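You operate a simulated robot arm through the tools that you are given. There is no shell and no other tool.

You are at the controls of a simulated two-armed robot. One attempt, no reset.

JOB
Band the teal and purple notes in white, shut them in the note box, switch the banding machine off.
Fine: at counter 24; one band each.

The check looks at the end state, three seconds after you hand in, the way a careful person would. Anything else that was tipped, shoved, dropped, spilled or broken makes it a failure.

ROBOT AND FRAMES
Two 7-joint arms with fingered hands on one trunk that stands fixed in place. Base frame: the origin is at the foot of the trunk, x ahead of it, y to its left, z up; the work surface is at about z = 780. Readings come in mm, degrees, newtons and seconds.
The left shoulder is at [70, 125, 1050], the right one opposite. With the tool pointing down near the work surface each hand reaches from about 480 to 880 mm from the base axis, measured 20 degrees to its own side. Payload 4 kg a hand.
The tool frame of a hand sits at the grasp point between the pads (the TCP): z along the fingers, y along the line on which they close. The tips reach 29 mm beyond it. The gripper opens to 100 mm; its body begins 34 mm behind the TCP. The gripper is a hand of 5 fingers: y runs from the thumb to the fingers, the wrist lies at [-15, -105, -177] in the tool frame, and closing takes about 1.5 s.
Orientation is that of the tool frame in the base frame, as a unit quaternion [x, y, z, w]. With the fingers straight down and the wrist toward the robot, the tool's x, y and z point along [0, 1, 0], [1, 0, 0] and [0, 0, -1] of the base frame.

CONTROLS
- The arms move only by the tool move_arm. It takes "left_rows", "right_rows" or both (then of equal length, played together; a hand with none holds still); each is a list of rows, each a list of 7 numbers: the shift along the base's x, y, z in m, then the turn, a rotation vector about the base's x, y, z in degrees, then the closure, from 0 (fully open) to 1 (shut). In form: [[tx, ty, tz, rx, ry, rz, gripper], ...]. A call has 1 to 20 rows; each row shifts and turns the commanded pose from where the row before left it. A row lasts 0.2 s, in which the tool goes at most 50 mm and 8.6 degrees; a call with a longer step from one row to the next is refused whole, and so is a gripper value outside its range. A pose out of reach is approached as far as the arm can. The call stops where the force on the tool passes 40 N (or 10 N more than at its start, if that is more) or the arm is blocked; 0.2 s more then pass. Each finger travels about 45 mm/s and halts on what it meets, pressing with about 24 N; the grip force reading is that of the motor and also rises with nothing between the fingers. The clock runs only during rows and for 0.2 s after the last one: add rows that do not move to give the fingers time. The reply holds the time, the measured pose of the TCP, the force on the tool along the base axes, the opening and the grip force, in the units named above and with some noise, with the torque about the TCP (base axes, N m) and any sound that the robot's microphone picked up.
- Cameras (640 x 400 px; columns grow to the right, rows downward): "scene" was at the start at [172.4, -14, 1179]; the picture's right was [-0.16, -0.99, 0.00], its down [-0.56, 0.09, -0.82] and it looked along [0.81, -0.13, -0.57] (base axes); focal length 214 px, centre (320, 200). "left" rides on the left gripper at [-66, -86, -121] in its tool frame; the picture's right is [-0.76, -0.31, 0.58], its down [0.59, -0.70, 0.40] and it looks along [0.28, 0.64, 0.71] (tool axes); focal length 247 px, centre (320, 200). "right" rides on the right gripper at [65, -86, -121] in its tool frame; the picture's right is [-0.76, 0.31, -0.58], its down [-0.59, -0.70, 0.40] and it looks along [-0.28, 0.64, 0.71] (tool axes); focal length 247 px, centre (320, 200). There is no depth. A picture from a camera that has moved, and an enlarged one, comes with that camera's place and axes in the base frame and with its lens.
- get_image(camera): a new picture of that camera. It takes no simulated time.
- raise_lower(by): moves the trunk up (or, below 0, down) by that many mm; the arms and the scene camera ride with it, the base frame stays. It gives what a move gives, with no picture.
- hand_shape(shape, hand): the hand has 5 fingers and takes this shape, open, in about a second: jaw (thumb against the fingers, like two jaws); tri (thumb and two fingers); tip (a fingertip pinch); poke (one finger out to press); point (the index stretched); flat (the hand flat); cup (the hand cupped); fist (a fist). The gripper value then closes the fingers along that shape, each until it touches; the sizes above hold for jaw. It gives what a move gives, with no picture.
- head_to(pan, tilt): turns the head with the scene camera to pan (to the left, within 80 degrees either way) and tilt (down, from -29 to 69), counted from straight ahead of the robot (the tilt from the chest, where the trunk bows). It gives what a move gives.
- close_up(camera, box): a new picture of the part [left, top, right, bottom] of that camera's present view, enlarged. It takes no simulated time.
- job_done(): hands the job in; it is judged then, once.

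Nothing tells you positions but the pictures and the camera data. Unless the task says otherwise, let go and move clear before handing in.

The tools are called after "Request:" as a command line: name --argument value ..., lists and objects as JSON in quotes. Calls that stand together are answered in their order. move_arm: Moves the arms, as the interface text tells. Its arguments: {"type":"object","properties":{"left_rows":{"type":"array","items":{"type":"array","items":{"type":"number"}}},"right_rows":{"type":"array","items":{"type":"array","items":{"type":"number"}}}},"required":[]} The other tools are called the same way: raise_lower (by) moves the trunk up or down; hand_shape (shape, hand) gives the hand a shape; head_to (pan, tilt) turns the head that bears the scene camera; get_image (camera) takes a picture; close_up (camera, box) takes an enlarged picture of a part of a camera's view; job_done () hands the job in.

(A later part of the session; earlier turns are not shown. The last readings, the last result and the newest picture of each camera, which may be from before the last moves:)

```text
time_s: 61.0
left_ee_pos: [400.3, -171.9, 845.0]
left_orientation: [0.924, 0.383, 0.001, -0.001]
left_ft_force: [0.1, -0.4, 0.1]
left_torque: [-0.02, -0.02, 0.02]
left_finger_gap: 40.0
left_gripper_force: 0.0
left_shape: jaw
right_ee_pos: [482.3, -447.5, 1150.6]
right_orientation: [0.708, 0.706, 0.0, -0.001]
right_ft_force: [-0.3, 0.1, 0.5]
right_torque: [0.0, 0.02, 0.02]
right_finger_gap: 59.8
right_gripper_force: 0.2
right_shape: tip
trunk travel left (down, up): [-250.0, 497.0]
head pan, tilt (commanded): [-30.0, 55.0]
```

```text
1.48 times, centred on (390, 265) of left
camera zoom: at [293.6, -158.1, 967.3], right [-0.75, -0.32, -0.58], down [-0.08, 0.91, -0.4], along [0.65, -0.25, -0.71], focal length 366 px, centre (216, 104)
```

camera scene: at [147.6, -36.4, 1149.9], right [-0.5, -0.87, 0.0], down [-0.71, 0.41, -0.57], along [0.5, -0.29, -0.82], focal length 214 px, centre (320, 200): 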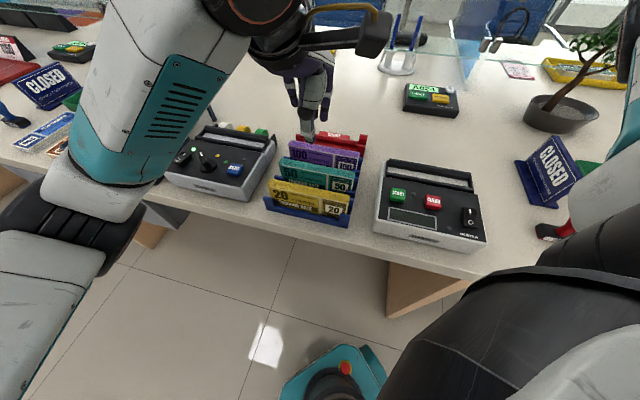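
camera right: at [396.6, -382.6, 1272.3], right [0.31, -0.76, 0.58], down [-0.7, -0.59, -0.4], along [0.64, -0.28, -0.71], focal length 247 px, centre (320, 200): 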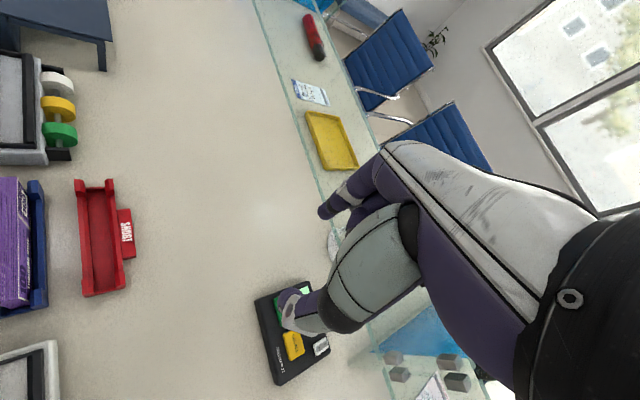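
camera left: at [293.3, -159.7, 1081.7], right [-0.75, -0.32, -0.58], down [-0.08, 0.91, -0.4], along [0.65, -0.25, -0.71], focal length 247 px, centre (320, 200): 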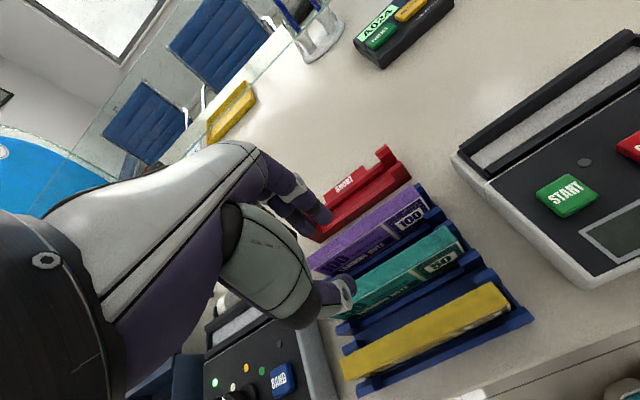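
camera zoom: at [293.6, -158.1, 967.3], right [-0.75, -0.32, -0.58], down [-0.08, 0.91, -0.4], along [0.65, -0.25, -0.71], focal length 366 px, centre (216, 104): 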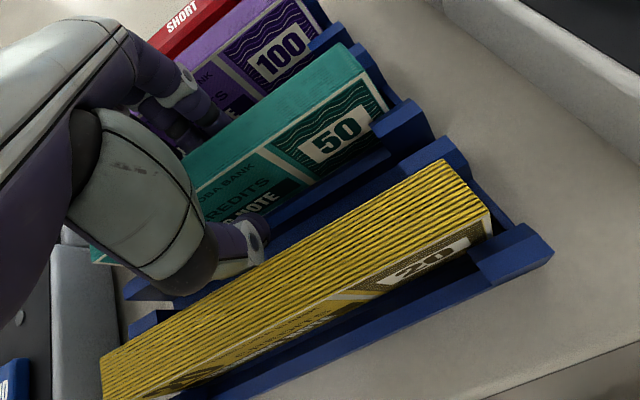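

Request:
move_arm --left_rows '[[0, 0, 0, 0, 0, 0, 0.8], [0, 0, 0, 0, 0, 0, 1.0], [0, 0, 0, 0, 0, 0, 1.0], [0, 0, 0, 0, 0, 0, 1.0], [0, 0, 0, 0, 0, 0, 1.0]]'

Request:
close_up --camera "left" --box '[240, 130, 540, 400]'

```text
time_s: 62.2
left_ee_pos: [400.1, -171.6, 846.0]
left_orientation: [0.924, 0.383, 0.001, -0.001]
left_ft_force: [1.1, -0.3, -0.6]
left_torque: [0.02, 0.0, -0.12]
left_finger_gap: 12.7
left_gripper_force: 24.0
left_shape: jaw
right_ee_pos: [482.9, -447.7, 1151.3]
right_orientation: [0.708, 0.707, -0.001, 0.0]
right_ft_force: [0.3, -1.0, -0.5]
right_torque: [-0.02, 0.01, 0.01]
right_finger_gap: 59.8
right_gripper_force: 0.0
right_shape: tip
trunk travel left (down, up): [-250.0, 497.0]
head pan, tilt (commanded): [-30.0, 55.0]
```

```text
1.48 times, centred on (390, 265) of left
camera zoom: at [293.8, -158.1, 967.2], right [-0.75, -0.32, -0.58], down [-0.08, 0.91, -0.4], along [0.65, -0.25, -0.71], focal length 366 px, centre (216, 104)
```

zoom: 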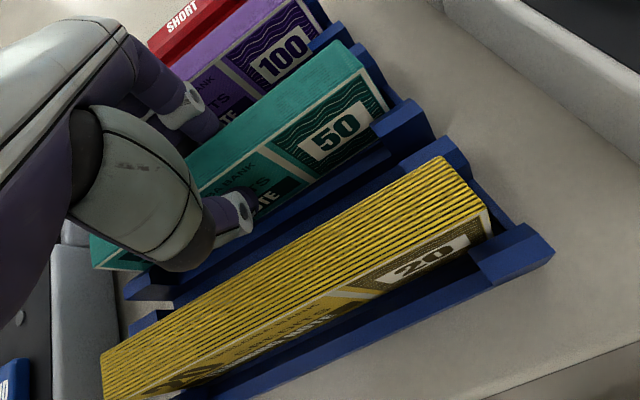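

The grip is on at 24 N with a 12.7 mm gap. I'll lift straight up slowly.

Request:
move_arm --left_rows '[[0, 0, 0.005, 0, 0, 0, 1.0], [0, 0, 0.01, 0, 0, 0, 1.0], [0, 0, 0.01, 0, 0, 0, 1.0], [0, 0, 0.015, 0, 0, 0, 1.0], [0, 0, 0.02, 0, 0, 0, 1.0], [0, 0, 0.02, 0, 0, 0, 1.0], [0, 0, 0.025, 0, 0, 0, 1.0], [0, 0, 0.02, 0, 0, 0, 1.0]]'

Request:
close_up --camera "scene" --box '[240, 60, 400, 240]'

Request:
close_up --camera "left" --box '[240, 100, 540, 400]'

```text
time_s: 64.0
left_ee_pos: [400.1, -173.2, 970.1]
left_orientation: [0.924, 0.383, 0.0, 0.0]
left_ft_force: [0.6, 0.2, -1.4]
left_torque: [0.01, -0.01, -0.01]
left_finger_gap: 12.5
left_gripper_force: 23.6
left_shape: jaw
right_ee_pos: [482.7, -447.1, 1150.4]
right_orientation: [0.708, 0.706, 0.001, 0.0]
right_ft_force: [-0.8, -0.5, 1.0]
right_torque: [-0.01, 0.01, -0.01]
right_finger_gap: 59.8
right_gripper_force: 0.2
right_shape: tip
trunk travel left (down, up): [-250.0, 497.0]
head pan, tilt (commanded): [-30.0, 55.0]
```

```text
2.22 times, centred on (320, 150) of scene
camera zoom: at [147.5, -36.4, 1149.9], right [-0.5, -0.87, 0.0], down [-0.71, 0.41, -0.57], along [0.5, -0.29, -0.82], focal length 477 px, centre (320, 311)
```

zoom: 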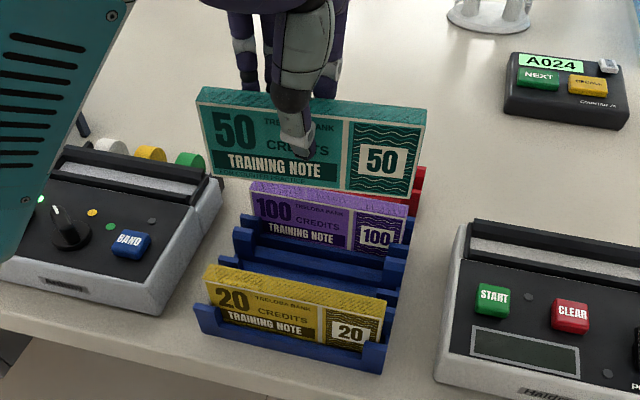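

```text
1.33 times, centred on (390, 250) of left
camera zoom: at [294.0, -158.6, 1092.8], right [-0.75, -0.32, -0.58], down [-0.08, 0.91, -0.4], along [0.65, -0.25, -0.71], focal length 329 px, centre (227, 133)
```

zoom: 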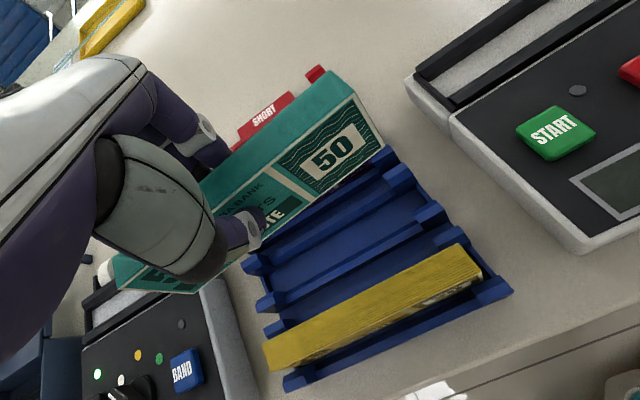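

Teal is lifted cleanly, with a height of about 60 mm. I'll check its orientation in the hand precisely before inserting it in the slot.

Request:
close_up --camera "scene" --box '[260, 85, 375, 155]'

Request:
close_up --camera "right" --box '[0, 40, 120, 200]'

```text
5.57 times, centred on (318, 120) of scene
camera zoom: at [147.5, -36.4, 1149.9], right [-0.5, -0.87, 0.0], down [-0.71, 0.41, -0.57], along [0.5, -0.29, -0.82], focal length 1194 px, centre (334, 645)
```

zoom: 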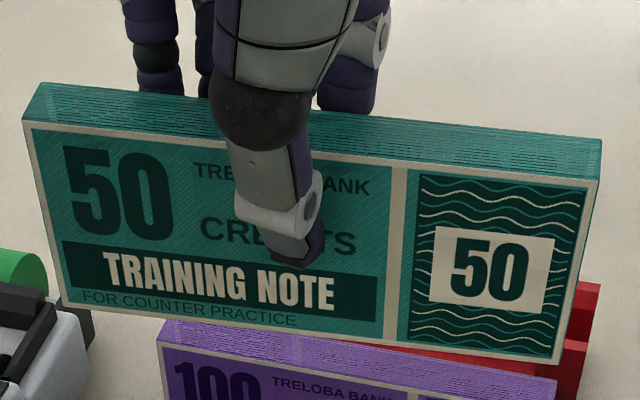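

```text
2.50 times, centred on (60, 120) of right
camera zoom: at [396.6, -382.6, 1272.3], right [0.31, -0.76, 0.58], down [-0.7, -0.59, -0.4], along [0.64, -0.28, -0.71], focal length 617 px, centre (970, 400)
```

zoom: 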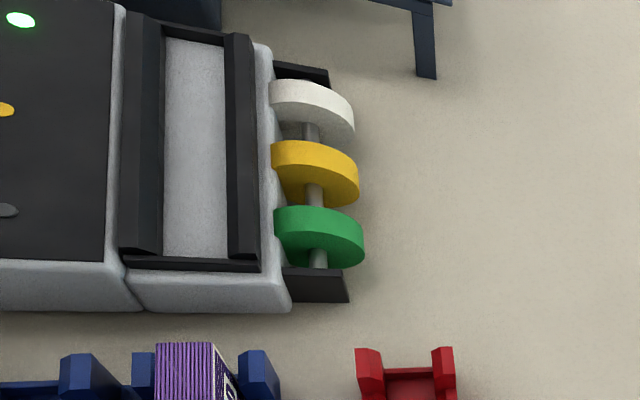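

Request:
close_up --camera "left" --box '[270, 240, 400, 340]'

Request:
close_up --camera "left" --box '[400, 130, 530, 260]'

```text
4.00 times, centred on (335, 290) of left
camera zoom: at [294.0, -158.6, 1092.8], right [-0.75, -0.32, -0.58], down [-0.08, 0.91, -0.4], along [0.65, -0.25, -0.71], focal length 988 px, centre (260, -160)
```

zoom: 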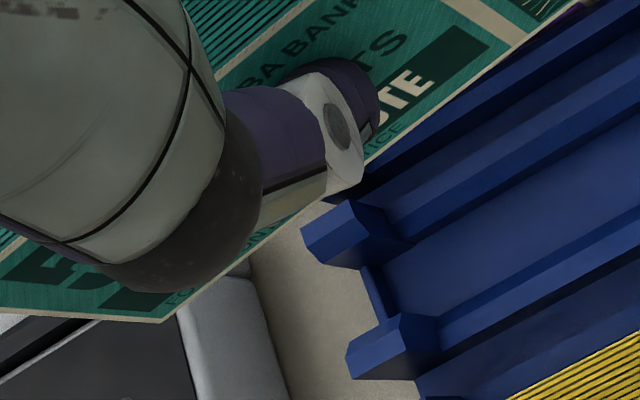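

```text
3.08 times, centred on (465, 195) of left
camera zoom: at [294.0, -158.6, 1092.8], right [-0.75, -0.32, -0.58], down [-0.08, 0.91, -0.4], along [0.65, -0.25, -0.71], focal length 760 px, centre (-126, 215)
```

zoom: 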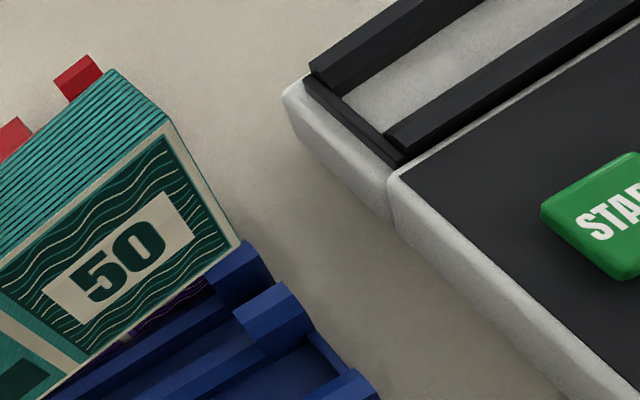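

The teal pack is yawed about 5.5° in the hand (axis 50.6°) but centred on the TCP, with its bottom about 58.5 mm below it. The slot is centred at about (588, -61) with axis 44.8° and floor z≈827. I'll carry it over the slot and rotate -5.8°.

Request:
move_arm --left_rows '[[0.0313, 0.0187, 0, 0, 0, -1, 1.0], [0.0313, 0.0187, 0, 0, 0, -1, 1.0], [0.0313, 0.0187, 0, 0, 0, -1, 1.0], [0.0313, 0.0187, 0, 0, 0, -1, 1.0], [0.0313, 0.0187, 0, 0, 0, -1, 1.0], [0.0314, 0.0187, 0, 0, 0, -0.8, 1.0], [0, 0, 0, 0, 0, 0, 1.0]]'

Request:
head_to --pan -15 --tilt 50

Request:
get_image --camera "scene"

Request:
get_image --camera "left"

Request:
close_up --camera "right" --box '[0, 0, 160, 140]'

```text
time_s: 65.6
left_ee_pos: [590.0, -60.9, 971.6]
left_orientation: [0.942, 0.335, 0.0, -0.001]
left_ft_force: [0.5, 0.0, -1.8]
left_torque: [0.02, -0.01, 0.01]
left_finger_gap: 12.5
left_gripper_force: 24.3
left_shape: jaw
right_ee_pos: [482.6, -447.9, 1151.8]
right_orientation: [0.708, 0.707, -0.001, 0.0]
right_ft_force: [0.2, 0.2, -0.4]
right_torque: [-0.05, -0.01, 0.0]
right_finger_gap: 60.0
right_gripper_force: 0.0
right_shape: tip
trunk travel left (down, up): [-250.0, 497.0]
head pan, tilt (commanded): [-30.0, 55.0]
```

```text
time_s: 66.4
left_ee_pos: [589.0, -60.4, 971.4]
left_orientation: [0.942, 0.335, -0.001, -0.001]
left_ft_force: [0.2, -0.4, -1.1]
left_torque: [0.0, 0.04, 0.03]
left_finger_gap: 12.6
left_gripper_force: 23.4
left_shape: jaw
right_ee_pos: [482.1, -447.8, 1150.6]
right_orientation: [0.708, 0.707, 0.0, -0.001]
right_ft_force: [0.6, -0.4, -0.1]
right_torque: [0.01, 0.01, 0.0]
right_finger_gap: 59.9
right_gripper_force: 0.1
right_shape: tip
trunk travel left (down, up): [-250.0, 497.0]
head pan, tilt (commanded): [-15.0, 50.0]
```

```text
taken
camera scene: at [159.6, -20.3, 1156.4], right [-0.26, -0.97, 0.0], down [-0.74, 0.2, -0.64], along [0.62, -0.17, -0.77], focal length 214 px, centre (320, 200)
```

scene: 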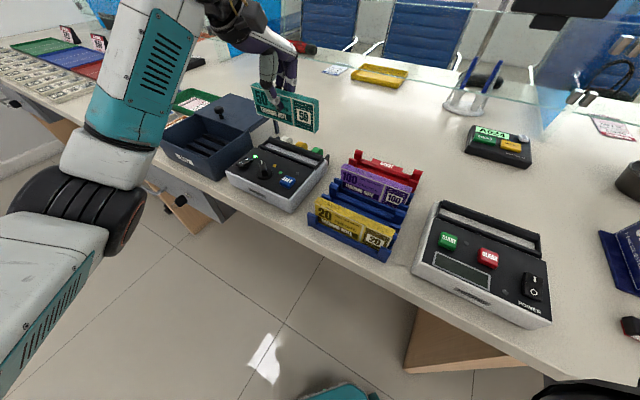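

```text
taken
camera left: at [484.1, -35.1, 1092.5], right [-0.78, -0.24, -0.58], down [0.01, 0.92, -0.4], along [0.62, -0.32, -0.71], focal length 247 px, centre (320, 200)
```

left: 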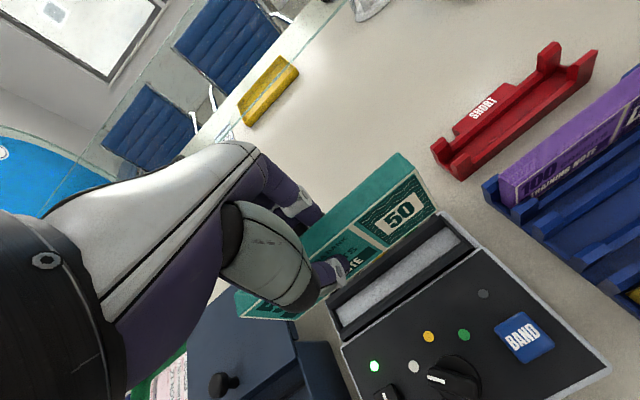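

```text
2.86 times, centred on (80, 70) of right
camera zoom: at [396.8, -382.6, 1272.2], right [0.31, -0.76, 0.58], down [-0.7, -0.59, -0.4], along [0.64, -0.28, -0.71], focal length 706 px, centre (1006, 571)
```

zoom: 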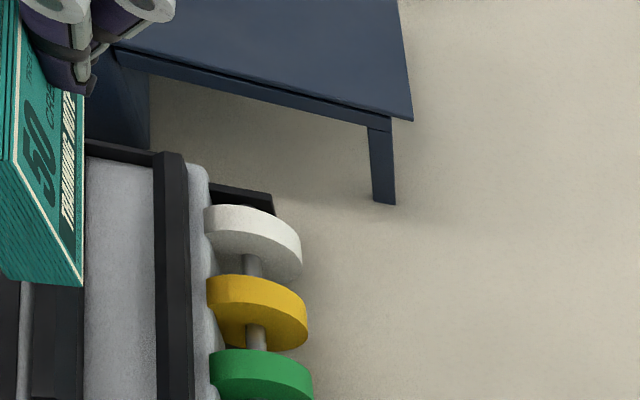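

Request:
close_up --camera "left" --box '[220, 140, 500, 360]'

Request:
close_up --camera "scene" --box '[225, 70, 345, 200]'

```text
1.82 times, centred on (360, 250) of left
camera zoom: at [484.1, -35.1, 1092.5], right [-0.78, -0.24, -0.58], down [0.01, 0.92, -0.4], along [0.62, -0.32, -0.71], focal length 449 px, centre (247, 109)
```

zoom: 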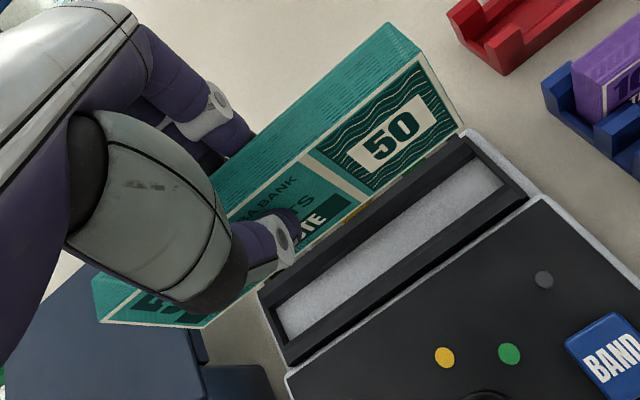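

```text
3.08 times, centred on (285, 135) of scene
camera zoom: at [159.6, -20.3, 1156.4], right [-0.26, -0.97, 0.0], down [-0.74, 0.2, -0.64], along [0.62, -0.17, -0.77], focal length 660 px, centre (428, 400)
```

zoom: 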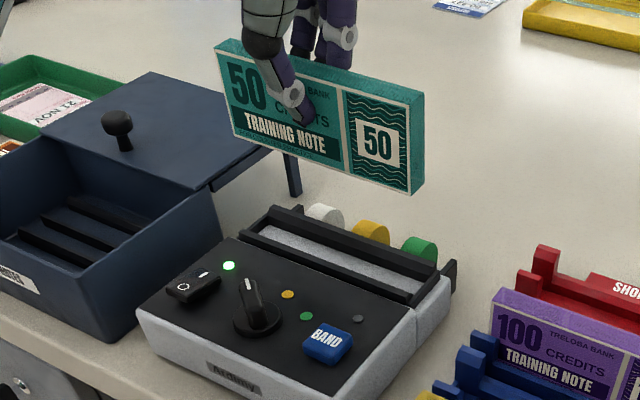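

The pack reads as centred over the slot and parallel to it from the left camera. I'll lower to just above the rails and recheck from all views.

Request:
move_arm --left_rows '[[0, 0, -0.015, 0, 0, 0, 1.0], [0, 0, -0.015, 0, 0, 0, 1.0], [0, 0, -0.012, 0, 0, 0, 1.0], [0, 0, 0, 0, 0, 0, 1.0]]'

Request:
close_up --camera "left" --box '[220, 140, 500, 360]'

Request:
close_up --camera "scene" --box '[250, 100, 340, 170]'

Request:
close_up --camera "right" --box '[0, 20, 100, 140]'

```text
time_s: 67.4
left_ee_pos: [589.3, -60.7, 929.3]
left_orientation: [0.942, 0.336, 0.0, 0.0]
left_ft_force: [-0.2, -0.8, -2.1]
left_torque: [-0.01, -0.01, 0.03]
left_finger_gap: 12.2
left_gripper_force: 24.1
left_shape: jaw
right_ee_pos: [481.2, -448.2, 1150.8]
right_orientation: [0.708, 0.706, 0.0, 0.0]
right_ft_force: [0.7, 0.2, -0.2]
right_torque: [0.05, 0.01, -0.01]
right_finger_gap: 59.9
right_gripper_force: 0.0
right_shape: tip
trunk travel left (down, up): [-250.0, 497.0]
head pan, tilt (commanded): [-15.0, 50.0]
```

```text
1.82 times, centred on (360, 250) of left
camera zoom: at [484.0, -35.7, 1050.3], right [-0.78, -0.24, -0.58], down [0.01, 0.92, -0.4], along [0.62, -0.32, -0.71], focal length 449 px, centre (247, 109)
```

zoom: 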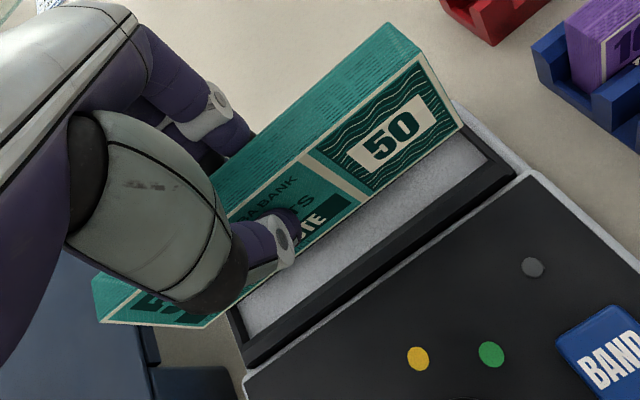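

```text
5.71 times, centred on (295, 135) of scene
camera zoom: at [159.6, -20.2, 1156.4], right [-0.26, -0.97, 0.0], down [-0.74, 0.2, -0.64], along [0.62, -0.17, -0.77], focal length 1226 px, centre (463, 571)
```

zoom: 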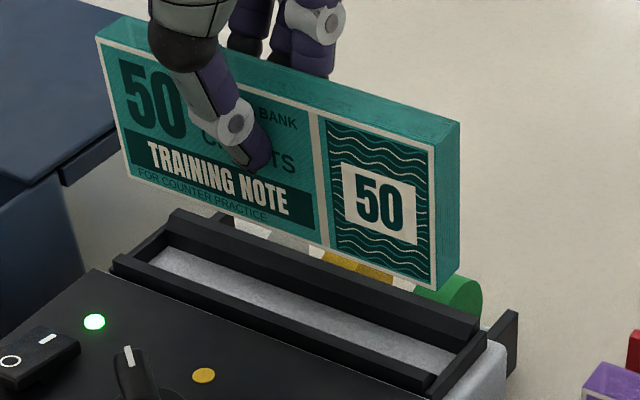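

```text
3.33 times, centred on (50, 80) of right
camera zoom: at [396.8, -382.6, 1272.2], right [0.31, -0.76, 0.58], down [-0.7, -0.59, -0.4], along [0.64, -0.28, -0.71], focal length 823 px, centre (1220, 600)
```

zoom: 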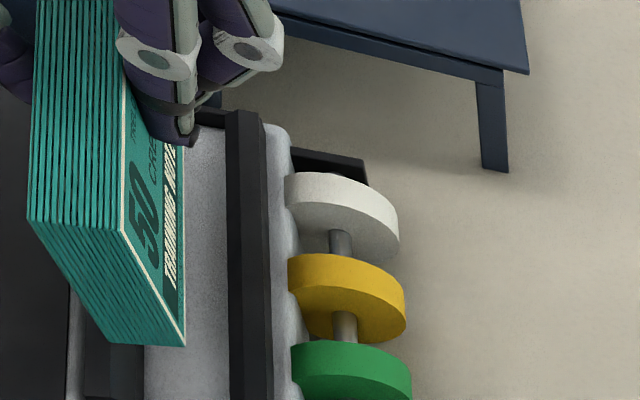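

Request:
move_arm --left_rows '[[0.0007, 0.0007, -0.005, 0, 0, 0, 1.0], [0, 0, -0.005, 0, 0, 0, 1.0], [0, 0, -0.004, 0, 0, 0, 1.0], [0, 0, -0.004, 0, 0, 0, 1.0], [0, 0, 0, 0, 0, 0, 1.0]]'

Request:
close_up --camera "left" --box '[250, 140, 480, 320]'

Request:
close_up --camera "scene" --box '[255, 115, 335, 175]'

Request:
close_up --camera "right" --box '[0, 20, 100, 140]'

```text
time_s: 68.6
left_ee_pos: [589.9, -60.2, 910.5]
left_orientation: [0.942, 0.336, 0.0, -0.001]
left_ft_force: [0.7, 0.7, -1.5]
left_torque: [0.02, 0.04, 0.02]
left_finger_gap: 12.5
left_gripper_force: 24.1
left_shape: jaw
right_ee_pos: [480.8, -447.8, 1151.5]
right_orientation: [0.708, 0.706, 0.0, 0.0]
right_ft_force: [0.2, -0.3, -0.6]
right_torque: [0.0, 0.03, 0.0]
right_finger_gap: 60.0
right_gripper_force: 0.0
right_shape: tip
trunk travel left (down, up): [-250.0, 497.0]
head pan, tilt (commanded): [-15.0, 50.0]
```

```text
2.22 times, centred on (365, 230) of left
camera zoom: at [484.8, -34.5, 1032.5], right [-0.78, -0.24, -0.58], down [0.01, 0.92, -0.4], along [0.62, -0.32, -0.71], focal length 549 px, centre (220, 133)
```

zoom: 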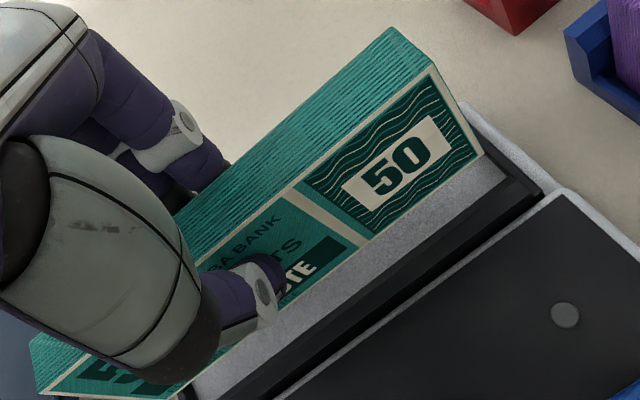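

```text
6.67 times, centred on (295, 145) of scene
camera zoom: at [159.6, -20.2, 1156.4], right [-0.26, -0.97, 0.0], down [-0.74, 0.2, -0.64], along [0.62, -0.17, -0.77], focal length 1430 px, centre (487, 567)
```

zoom: 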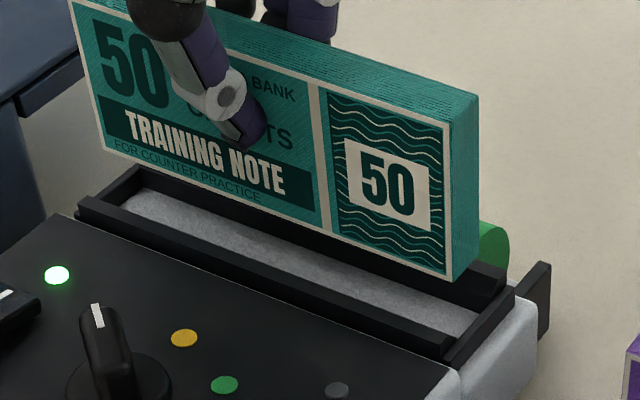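

```text
3.33 times, centred on (50, 80) of right
camera zoom: at [396.8, -382.6, 1272.2], right [0.31, -0.76, 0.58], down [-0.7, -0.59, -0.4], along [0.64, -0.28, -0.71], focal length 823 px, centre (1220, 600)
```

zoom: 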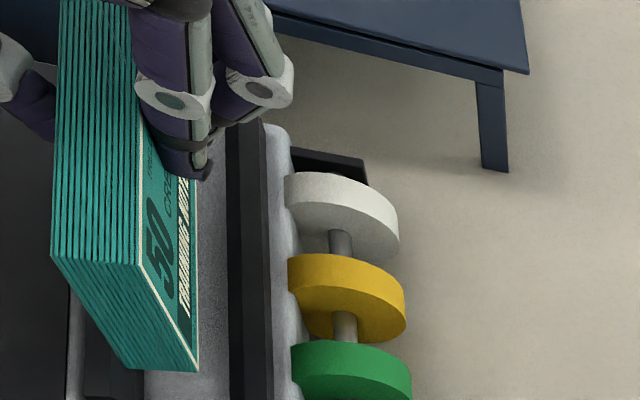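

Request:
close_up --camera "scene" --box '[300, 145, 330, 172]'

Request:
close_up --camera "scene" --box '[255, 125, 290, 150]'

Request:
close_up --camera "left" --box '[420, 150, 500, 230]'

Request:
close_up --camera "left" --box '[290, 270, 370, 350]'

```text
14.81 times, centred on (315, 158) of scene
camera zoom: at [159.6, -20.2, 1156.4], right [-0.26, -0.97, 0.0], down [-0.74, 0.2, -0.64], along [0.62, -0.17, -0.77], focal length 3177 px, centre (394, 815)
```

zoom: 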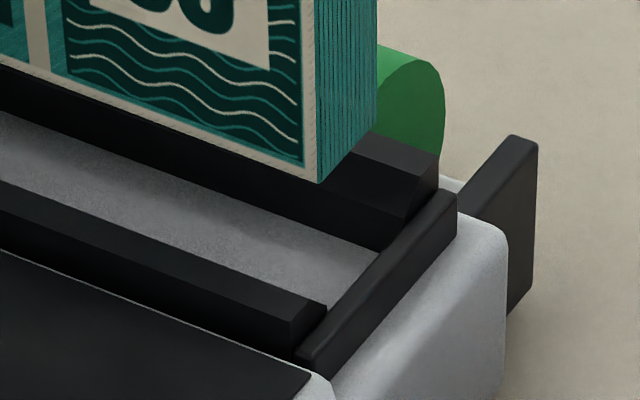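

```text
16.00 times, centred on (272, 138) of scene
camera zoom: at [159.6, -20.2, 1156.4], right [-0.26, -0.97, 0.0], down [-0.74, 0.2, -0.64], along [0.62, -0.17, -0.77], focal length 3432 px, centre (1080, 1200)
```

zoom: 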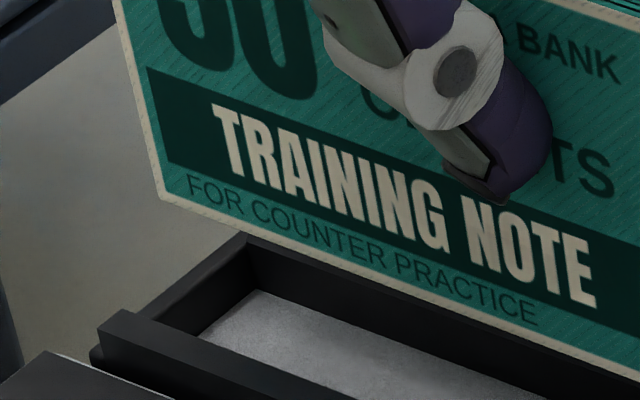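

```text
5.00 times, centred on (460, 190) of left
camera zoom: at [484.8, -34.5, 1032.5], right [-0.78, -0.24, -0.58], down [0.01, 0.92, -0.4], along [0.62, -0.32, -0.71], focal length 1235 px, centre (-380, 250)
```

zoom: 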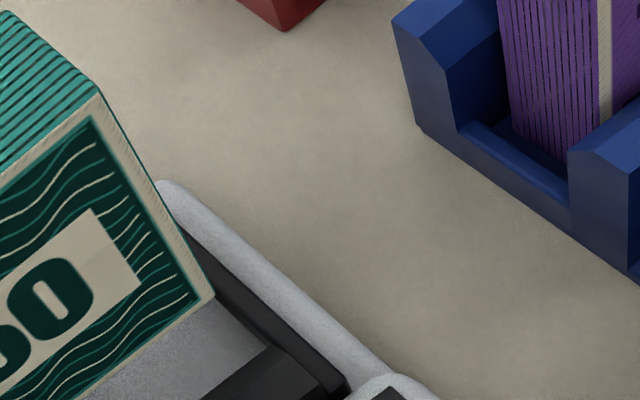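

```text
5.00 times, centred on (330, 310) of left
camera zoom: at [484.8, -34.5, 1032.5], right [-0.78, -0.24, -0.58], down [0.01, 0.92, -0.4], along [0.62, -0.32, -0.71], focal length 1235 px, centre (270, -350)
```

zoom: 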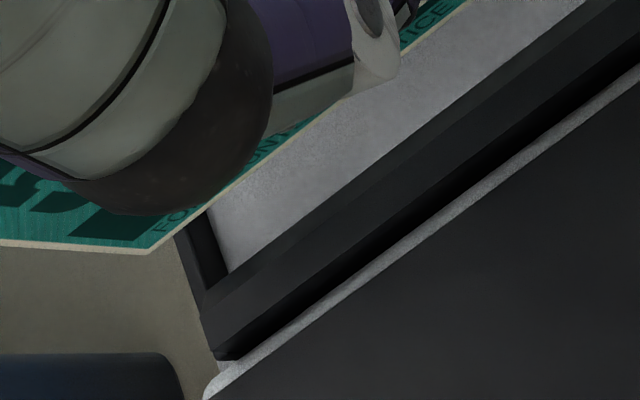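

The pack (u 299–447, n 450–466) fits inside the slot (u≈296–451, n≈447–469) with margins of a few mm. I'll lower slowly into it.

Request:
move_arm --left_rows '[[0, 0, -0.004, 0, 0, 0, 1.0], [0, 0, -0.004, 0, 0, 0, 1.0], [0, 0, -0.004, 0, 0, 0, 1.0], [0, 0, -0.004, 0, 0, 0, 1.0], [0, 0, 0, 0, 0, 0, 1.0]]'

Request:
close_up --camera "scene" --box '[255, 115, 335, 175]'

Request:
close_up --camera "left" --box '[250, 140, 480, 340]'

```text
time_s: 69.8
left_ee_pos: [589.9, -58.7, 894.9]
left_orientation: [0.942, 0.336, 0.0, -0.001]
left_ft_force: [0.4, 1.0, -0.7]
left_torque: [0.01, 0.06, -0.02]
left_finger_gap: 12.1
left_gripper_force: 24.3
left_shape: jaw
right_ee_pos: [481.5, -447.7, 1151.4]
right_orientation: [0.708, 0.706, -0.001, -0.001]
right_ft_force: [0.0, -0.1, 0.7]
right_torque: [-0.02, -0.03, -0.03]
right_finger_gap: 59.8
right_gripper_force: 0.1
right_shape: tip
trunk travel left (down, up): [-250.0, 497.0]
head pan, tilt (commanded): [-15.0, 50.0]
```

```text
6.67 times, centred on (295, 145) of scene
camera zoom: at [159.6, -20.2, 1156.4], right [-0.26, -0.97, 0.0], down [-0.74, 0.2, -0.64], along [0.62, -0.17, -0.77], focal length 1430 px, centre (487, 567)
```

zoom: 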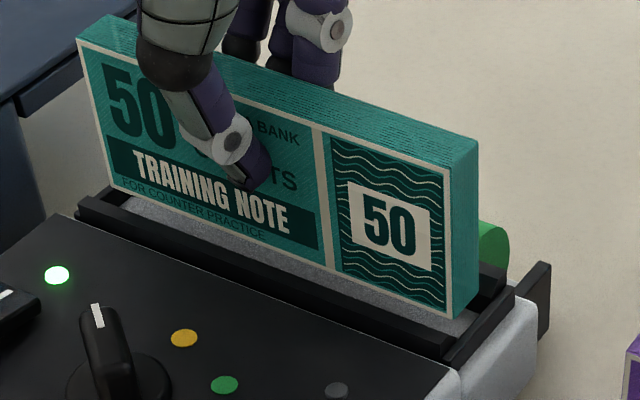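

```text
2.00 times, centred on (365, 240) of left
camera zoom: at [484.6, -34.3, 1016.5], right [-0.78, -0.24, -0.58], down [0.01, 0.92, -0.4], along [0.62, -0.32, -0.71], focal length 494 px, centre (230, 120)
```

zoom: 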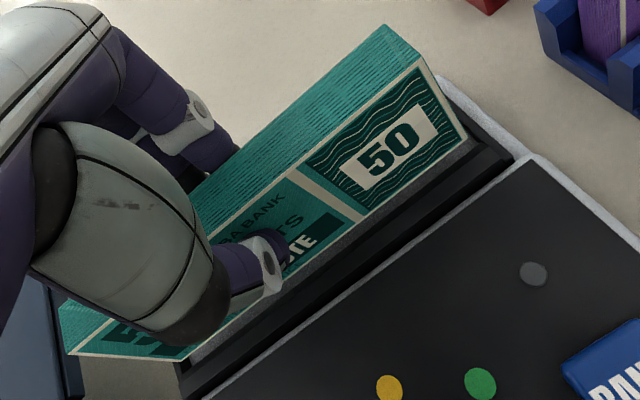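

Request:
move_arm --left_rows '[[0, 0, -0.003, 0, 0, 0, 1.0], [0, 0, -0.003, 0, 0, 0, 1.0], [0, 0, -0.002, 0, 0, 0, 1.0], [0, 0, -0.0015, 0, 0, 0, 1.0]]'

Request:
close_up --camera "scene" --box '[255, 115, 335, 175]'

```text
time_s: 70.8
left_ee_pos: [589.9, -58.1, 884.6]
left_orientation: [0.942, 0.336, -0.001, 0.001]
left_ft_force: [-0.1, 0.0, -1.2]
left_torque: [0.02, -0.02, -0.03]
left_finger_gap: 12.4
left_gripper_force: 24.0
left_shape: jaw
right_ee_pos: [482.2, -446.6, 1150.8]
right_orientation: [0.708, 0.706, 0.0, -0.001]
right_ft_force: [0.4, -0.1, -0.4]
right_torque: [0.02, -0.01, 0.01]
right_finger_gap: 60.1
right_gripper_force: 0.0
right_shape: tip
trunk travel left (down, up): [-250.0, 497.0]
head pan, tilt (commanded): [-15.0, 50.0]
```

```text
6.67 times, centred on (295, 145) of scene
camera zoom: at [159.7, -20.2, 1156.4], right [-0.26, -0.97, 0.0], down [-0.74, 0.2, -0.64], along [0.62, -0.17, -0.77], focal length 1430 px, centre (487, 567)
```

zoom: 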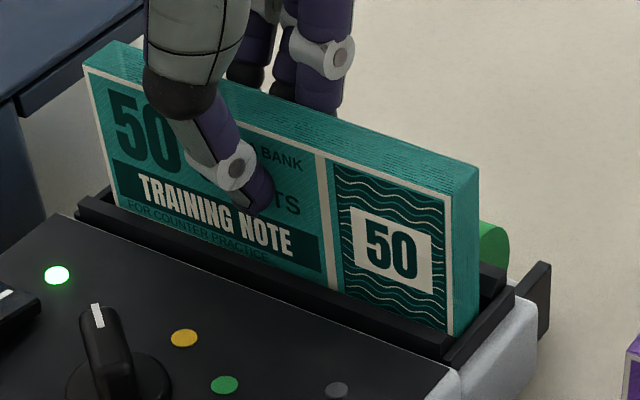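

Request:
move_arm --left_rows '[[0, 0, -0.0015, 0, 0, 0, 1.0], [0, 0, -0.0015, 0, 0, 0, 1.0]]'

Request:
move_arm --left_rows '[[0, 0, -0.0015, 0, 0, 0, 1.0], [0, 0, -0.0015, 0, 0, 0, 1.0]]'

Request:
close_up --camera "scene" --box '[255, 115, 335, 175]'

```text
time_s: 71.4
left_ee_pos: [589.9, -58.7, 882.6]
left_orientation: [0.942, 0.335, 0.0, 0.0]
left_ft_force: [0.5, -0.1, -0.7]
left_torque: [-0.01, -0.02, -0.03]
left_finger_gap: 12.6
left_gripper_force: 24.1
left_shape: jaw
right_ee_pos: [481.7, -447.4, 1151.3]
right_orientation: [0.708, 0.707, -0.001, -0.001]
right_ft_force: [0.2, 0.6, -0.5]
right_torque: [0.03, -0.02, 0.01]
right_finger_gap: 60.0
right_gripper_force: 0.0
right_shape: tip
trunk travel left (down, up): [-250.0, 497.0]
head pan, tilt (commanded): [-15.0, 50.0]
```

```text
time_s: 72.0
left_ee_pos: [588.9, -60.3, 879.6]
left_orientation: [0.942, 0.335, 0.0, 0.0]
left_ft_force: [1.5, 0.4, 3.2]
left_torque: [-0.02, -0.01, -0.02]
left_finger_gap: 12.5
left_gripper_force: 23.7
left_shape: jaw
right_ee_pos: [482.3, -448.2, 1152.9]
right_orientation: [0.708, 0.706, 0.0, 0.0]
right_ft_force: [-0.8, -0.2, -0.5]
right_torque: [-0.01, -0.03, -0.01]
right_finger_gap: 59.9
right_gripper_force: 0.0
right_shape: tip
trunk travel left (down, up): [-250.0, 497.0]
head pan, tilt (commanded): [-15.0, 50.0]
```

```text
6.67 times, centred on (295, 145) of scene
camera zoom: at [159.4, -20.2, 1156.5], right [-0.26, -0.97, 0.0], down [-0.74, 0.2, -0.64], along [0.62, -0.17, -0.77], focal length 1430 px, centre (487, 567)
```

zoom: 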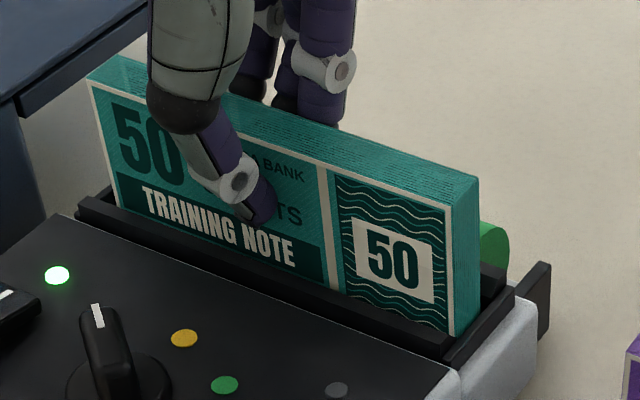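

The pack is seated, with +3 N at TCP z≈880. Before opening, I'll check finger clearance to the tape rolls behind.

Request:
close_up --camera "right" --box '[0, 20, 110, 140]'

Request:
close_up --camera "left" --box '[250, 140, 480, 340]'

```text
3.33 times, centred on (55, 80) of right
camera zoom: at [396.6, -382.5, 1272.4], right [0.31, -0.76, 0.58], down [-0.7, -0.59, -0.4], along [0.64, -0.28, -0.71], focal length 823 px, centre (1203, 600)
```

zoom: 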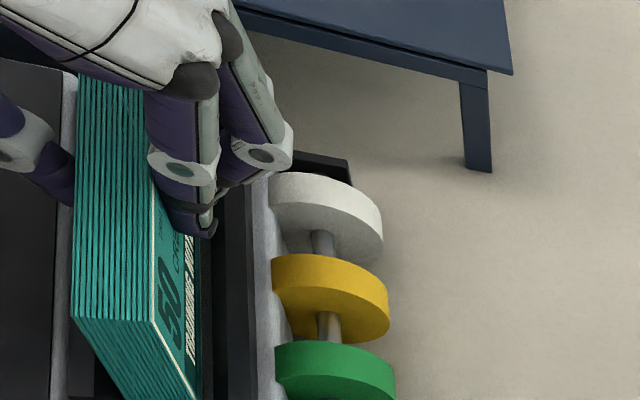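

```text
2.00 times, centred on (365, 240) of left
camera zoom: at [484.1, -34.4, 1001.7], right [-0.78, -0.24, -0.58], down [0.01, 0.92, -0.4], along [0.63, -0.32, -0.71], focal length 494 px, centre (230, 120)
```

zoom: 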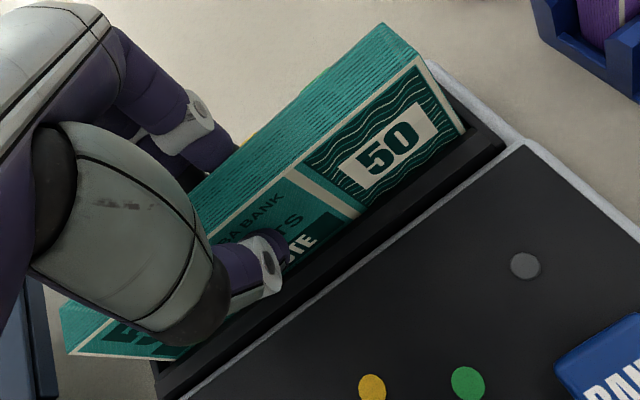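

Request:
move_arm --left_rows '[[0, 0, 0, 0, 0, 0, 0.8], [0, 0, 0, 0, 0, 0, 0.7], [0, 0, 0, 0, 0, 0, 0.68], [0, 0, 0, 0, 0, 0, 0.68], [0, 0, 0, 0, 0, 0, 0.68]]'

Request:
close_up --camera "left" --box '[250, 140, 480, 340]'

Request:
close_up --camera "right" --box '[0, 20, 110, 140]'

Request:
close_up --camera "scene" --box '[245, 105, 345, 180]'

```text
time_s: 73.2
left_ee_pos: [589.3, -59.8, 879.7]
left_orientation: [0.942, 0.335, 0.0, -0.002]
left_ft_force: [-0.6, 0.0, 0.0]
left_torque: [0.0, 0.01, -0.01]
left_finger_gap: 31.9
left_gripper_force: 0.1
left_shape: jaw
right_ee_pos: [481.3, -447.0, 1150.9]
right_orientation: [0.708, 0.706, 0.001, 0.0]
right_ft_force: [-0.2, 0.0, 0.2]
right_torque: [-0.02, 0.02, -0.04]
right_finger_gap: 60.0
right_gripper_force: 0.2
right_shape: tip
trunk travel left (down, up): [-250.0, 497.0]
head pan, tilt (commanded): [-15.0, 50.0]
```

```text
2.00 times, centred on (365, 240) of left
camera zoom: at [484.2, -34.4, 1001.1], right [-0.78, -0.24, -0.58], down [0.01, 0.92, -0.4], along [0.62, -0.32, -0.71], focal length 494 px, centre (230, 120)
```

zoom: 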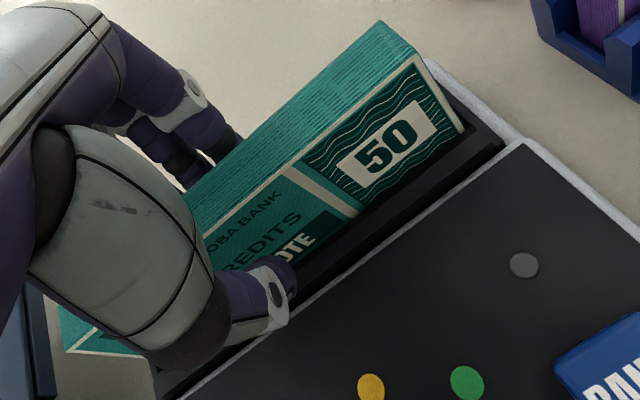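

```text
3.33 times, centred on (55, 80) of right
camera zoom: at [396.7, -382.6, 1272.2], right [0.31, -0.76, 0.58], down [-0.7, -0.59, -0.4], along [0.64, -0.28, -0.71], focal length 823 px, centre (1203, 600)
```

zoom: 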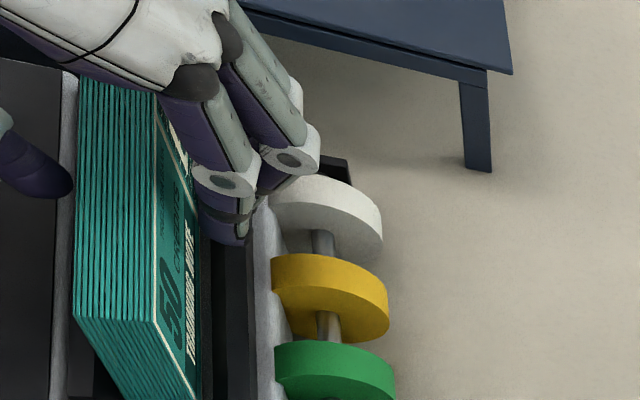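

```text
5.33 times, centred on (295, 142) of scene
camera zoom: at [159.6, -20.2, 1156.4], right [-0.26, -0.97, 0.0], down [-0.74, 0.2, -0.64], along [0.62, -0.17, -0.77], focal length 1144 px, centre (453, 507)
```

zoom: 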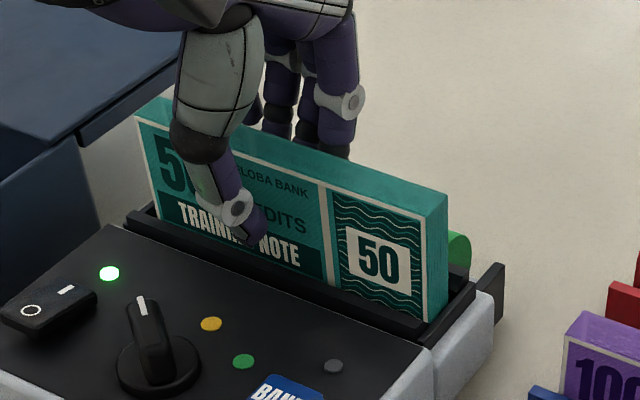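

Teal stands on its own in the slot. I'll raise the hand, back away and take the point shape for the BAND button.

Request:
move_arm --left_rows '[[0, 0, 0.01, 0, 0, 0, 0.68], [0, 0, 0.025, 0, 0, 0, 0.68], [0, 0, 0.03, 0, 0, 0, 0.68], [0, 0, 0.03, 0, 0, 0, 0.68], [-0.02, 0.02, 0.02, 0, 0, 1.9, 0.5], [-0.03, 0.02, 0, 0, 0, 1.9, 0.3], [-0.03, 0.02, 0, 0, 0, 1.9, 0.0], [-0.03, 0.01, 0, 0, 0, 0, 0.0]]'

Request:
hand_shape --shape "point" --hand "left"

Request:
close_up --camera "scene" --box '[220, 70, 350, 200]'

Request:
get_image --camera "left"

Request:
close_up --camera "right" --box '[0, 20, 110, 140]'

```text
time_s: 75.0
left_ee_pos: [477.5, 11.2, 994.1]
left_orientation: [0.924, 0.382, -0.001, -0.001]
left_ft_force: [-0.6, 0.3, 0.4]
left_torque: [-0.01, 0.01, 0.02]
left_finger_gap: 99.8
left_gripper_force: 0.0
left_shape: jaw
right_ee_pos: [482.5, -447.2, 1151.2]
right_orientation: [0.707, 0.707, 0.0, 0.0]
right_ft_force: [0.1, 0.5, 0.1]
right_torque: [0.0, 0.0, 0.0]
right_finger_gap: 59.9
right_gripper_force: 0.1
right_shape: tip
trunk travel left (down, up): [-250.0, 497.0]
head pan, tilt (commanded): [-15.0, 50.0]
```

```text
time_s: 75.9
left_ee_pos: [479.7, 11.9, 993.9]
left_orientation: [0.924, 0.382, 0.0, 0.0]
left_ft_force: [-0.2, -0.3, -0.1]
left_torque: [0.01, 0.0, -0.01]
left_finger_gap: 93.3
left_gripper_force: 0.1
left_shape: point
right_ee_pos: [482.3, -447.4, 1151.6]
right_orientation: [0.707, 0.708, -0.001, 0.0]
right_ft_force: [0.5, 0.5, 0.5]
right_torque: [0.0, 0.0, 0.03]
right_finger_gap: 59.8
right_gripper_force: 0.1
right_shape: tip
trunk travel left (down, up): [-250.0, 497.0]
head pan, tilt (commanded): [-15.0, 50.0]
```

```text
3.08 times, centred on (285, 135) of scene
camera zoom: at [159.5, -20.2, 1156.4], right [-0.26, -0.97, 0.0], down [-0.74, 0.2, -0.64], along [0.62, -0.17, -0.77], focal length 660 px, centre (428, 400)
```

zoom: 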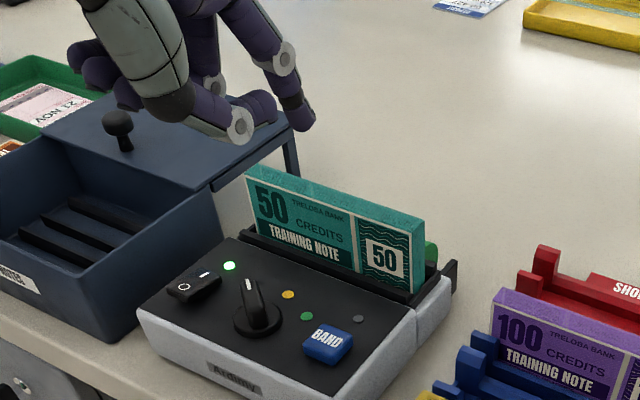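

```text
taken
camera left: at [371.9, 25.0, 1115.2], right [-0.75, -0.32, -0.58], down [-0.08, 0.91, -0.4], along [0.65, -0.25, -0.71], focal length 247 px, centre (320, 200)
```

left: 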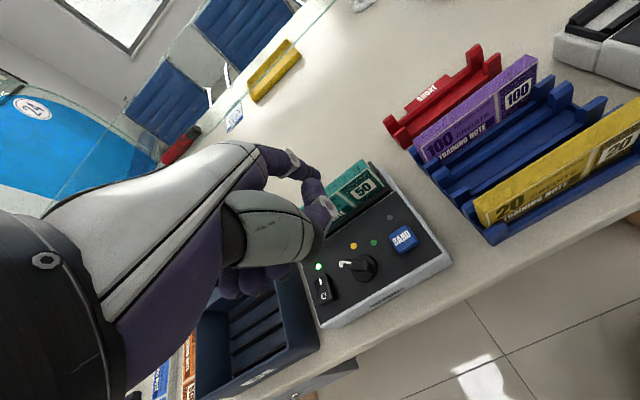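

```text
3.33 times, centred on (55, 80) of right
camera zoom: at [396.7, -382.5, 1272.3], right [0.31, -0.76, 0.58], down [-0.7, -0.59, -0.4], along [0.64, -0.28, -0.71], focal length 823 px, centre (1203, 600)
```

zoom: 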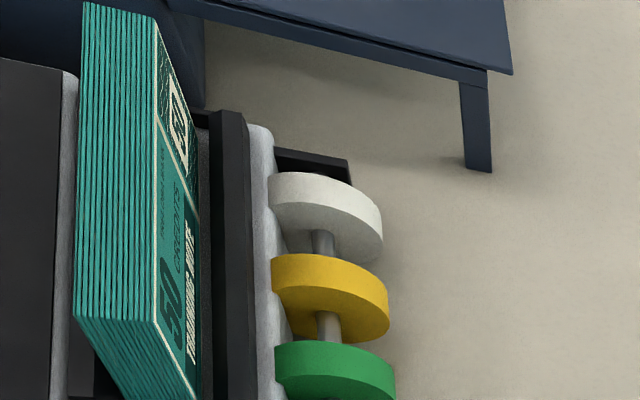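

Request:
move_arm --left_rows '[[-0.018, 0.004, -0.02, 0, 0, 0, 0], [-0.018, 0.004, -0.03, 0, 0, 0, 0], [0, 0, -0.03, 0, 0, 0, 0], [0, 0, -0.02, 0, 0, 0, 0], [0, 0, 0, 0, 0, 0, 0]]'

Request:
close_up --camera "scene" --box '[230, 90, 340, 200]'

Request:
close_up --camera "left" --box '[250, 120, 470, 320]'

Request:
get_image --camera "right"

```text
time_s: 77.1
left_ee_pos: [442.4, 18.1, 893.9]
left_orientation: [0.924, 0.383, -0.001, 0.0]
left_ft_force: [-0.1, -0.3, -0.1]
left_torque: [-0.04, 0.01, 0.0]
left_finger_gap: 93.2
left_gripper_force: 0.1
left_shape: point
right_ee_pos: [481.7, -447.7, 1150.6]
right_orientation: [0.708, 0.706, -0.001, 0.0]
right_ft_force: [-0.3, -0.1, 0.1]
right_torque: [0.02, 0.02, 0.02]
right_finger_gap: 59.7
right_gripper_force: 0.1
right_shape: tip
trunk travel left (down, up): [-250.0, 497.0]
head pan, tilt (commanded): [-15.0, 50.0]
```

```text
3.64 times, centred on (285, 145) of scene
camera zoom: at [159.5, -20.2, 1156.4], right [-0.26, -0.97, 0.0], down [-0.74, 0.2, -0.64], along [0.62, -0.17, -0.77], focal length 780 px, centre (447, 400)
```

zoom: 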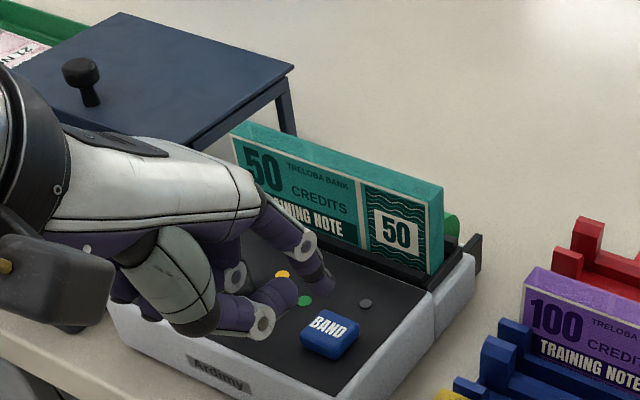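

```text
2.00 times, centred on (360, 220) of left
camera zoom: at [336.5, 32.6, 1015.3], right [-0.75, -0.32, -0.58], down [-0.08, 0.91, -0.4], along [0.65, -0.25, -0.71], focal length 494 px, centre (240, 160)
```

zoom: 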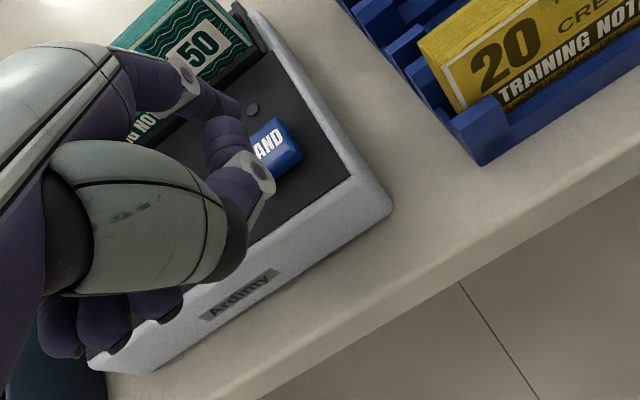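

```text
taken
camera right: at [396.7, -382.5, 1272.3], right [0.31, -0.76, 0.58], down [-0.7, -0.59, -0.4], along [0.64, -0.28, -0.71], focal length 247 px, centre (320, 200)
```

right: 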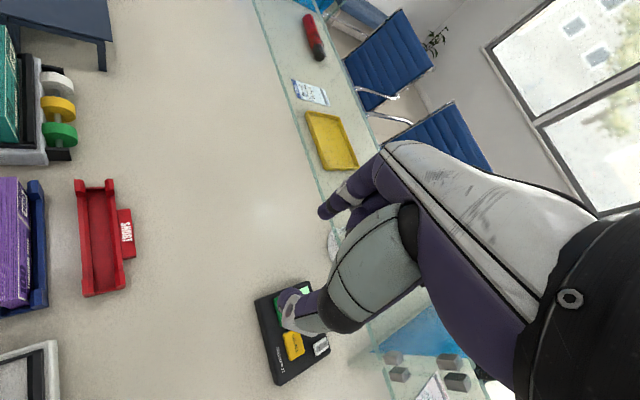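

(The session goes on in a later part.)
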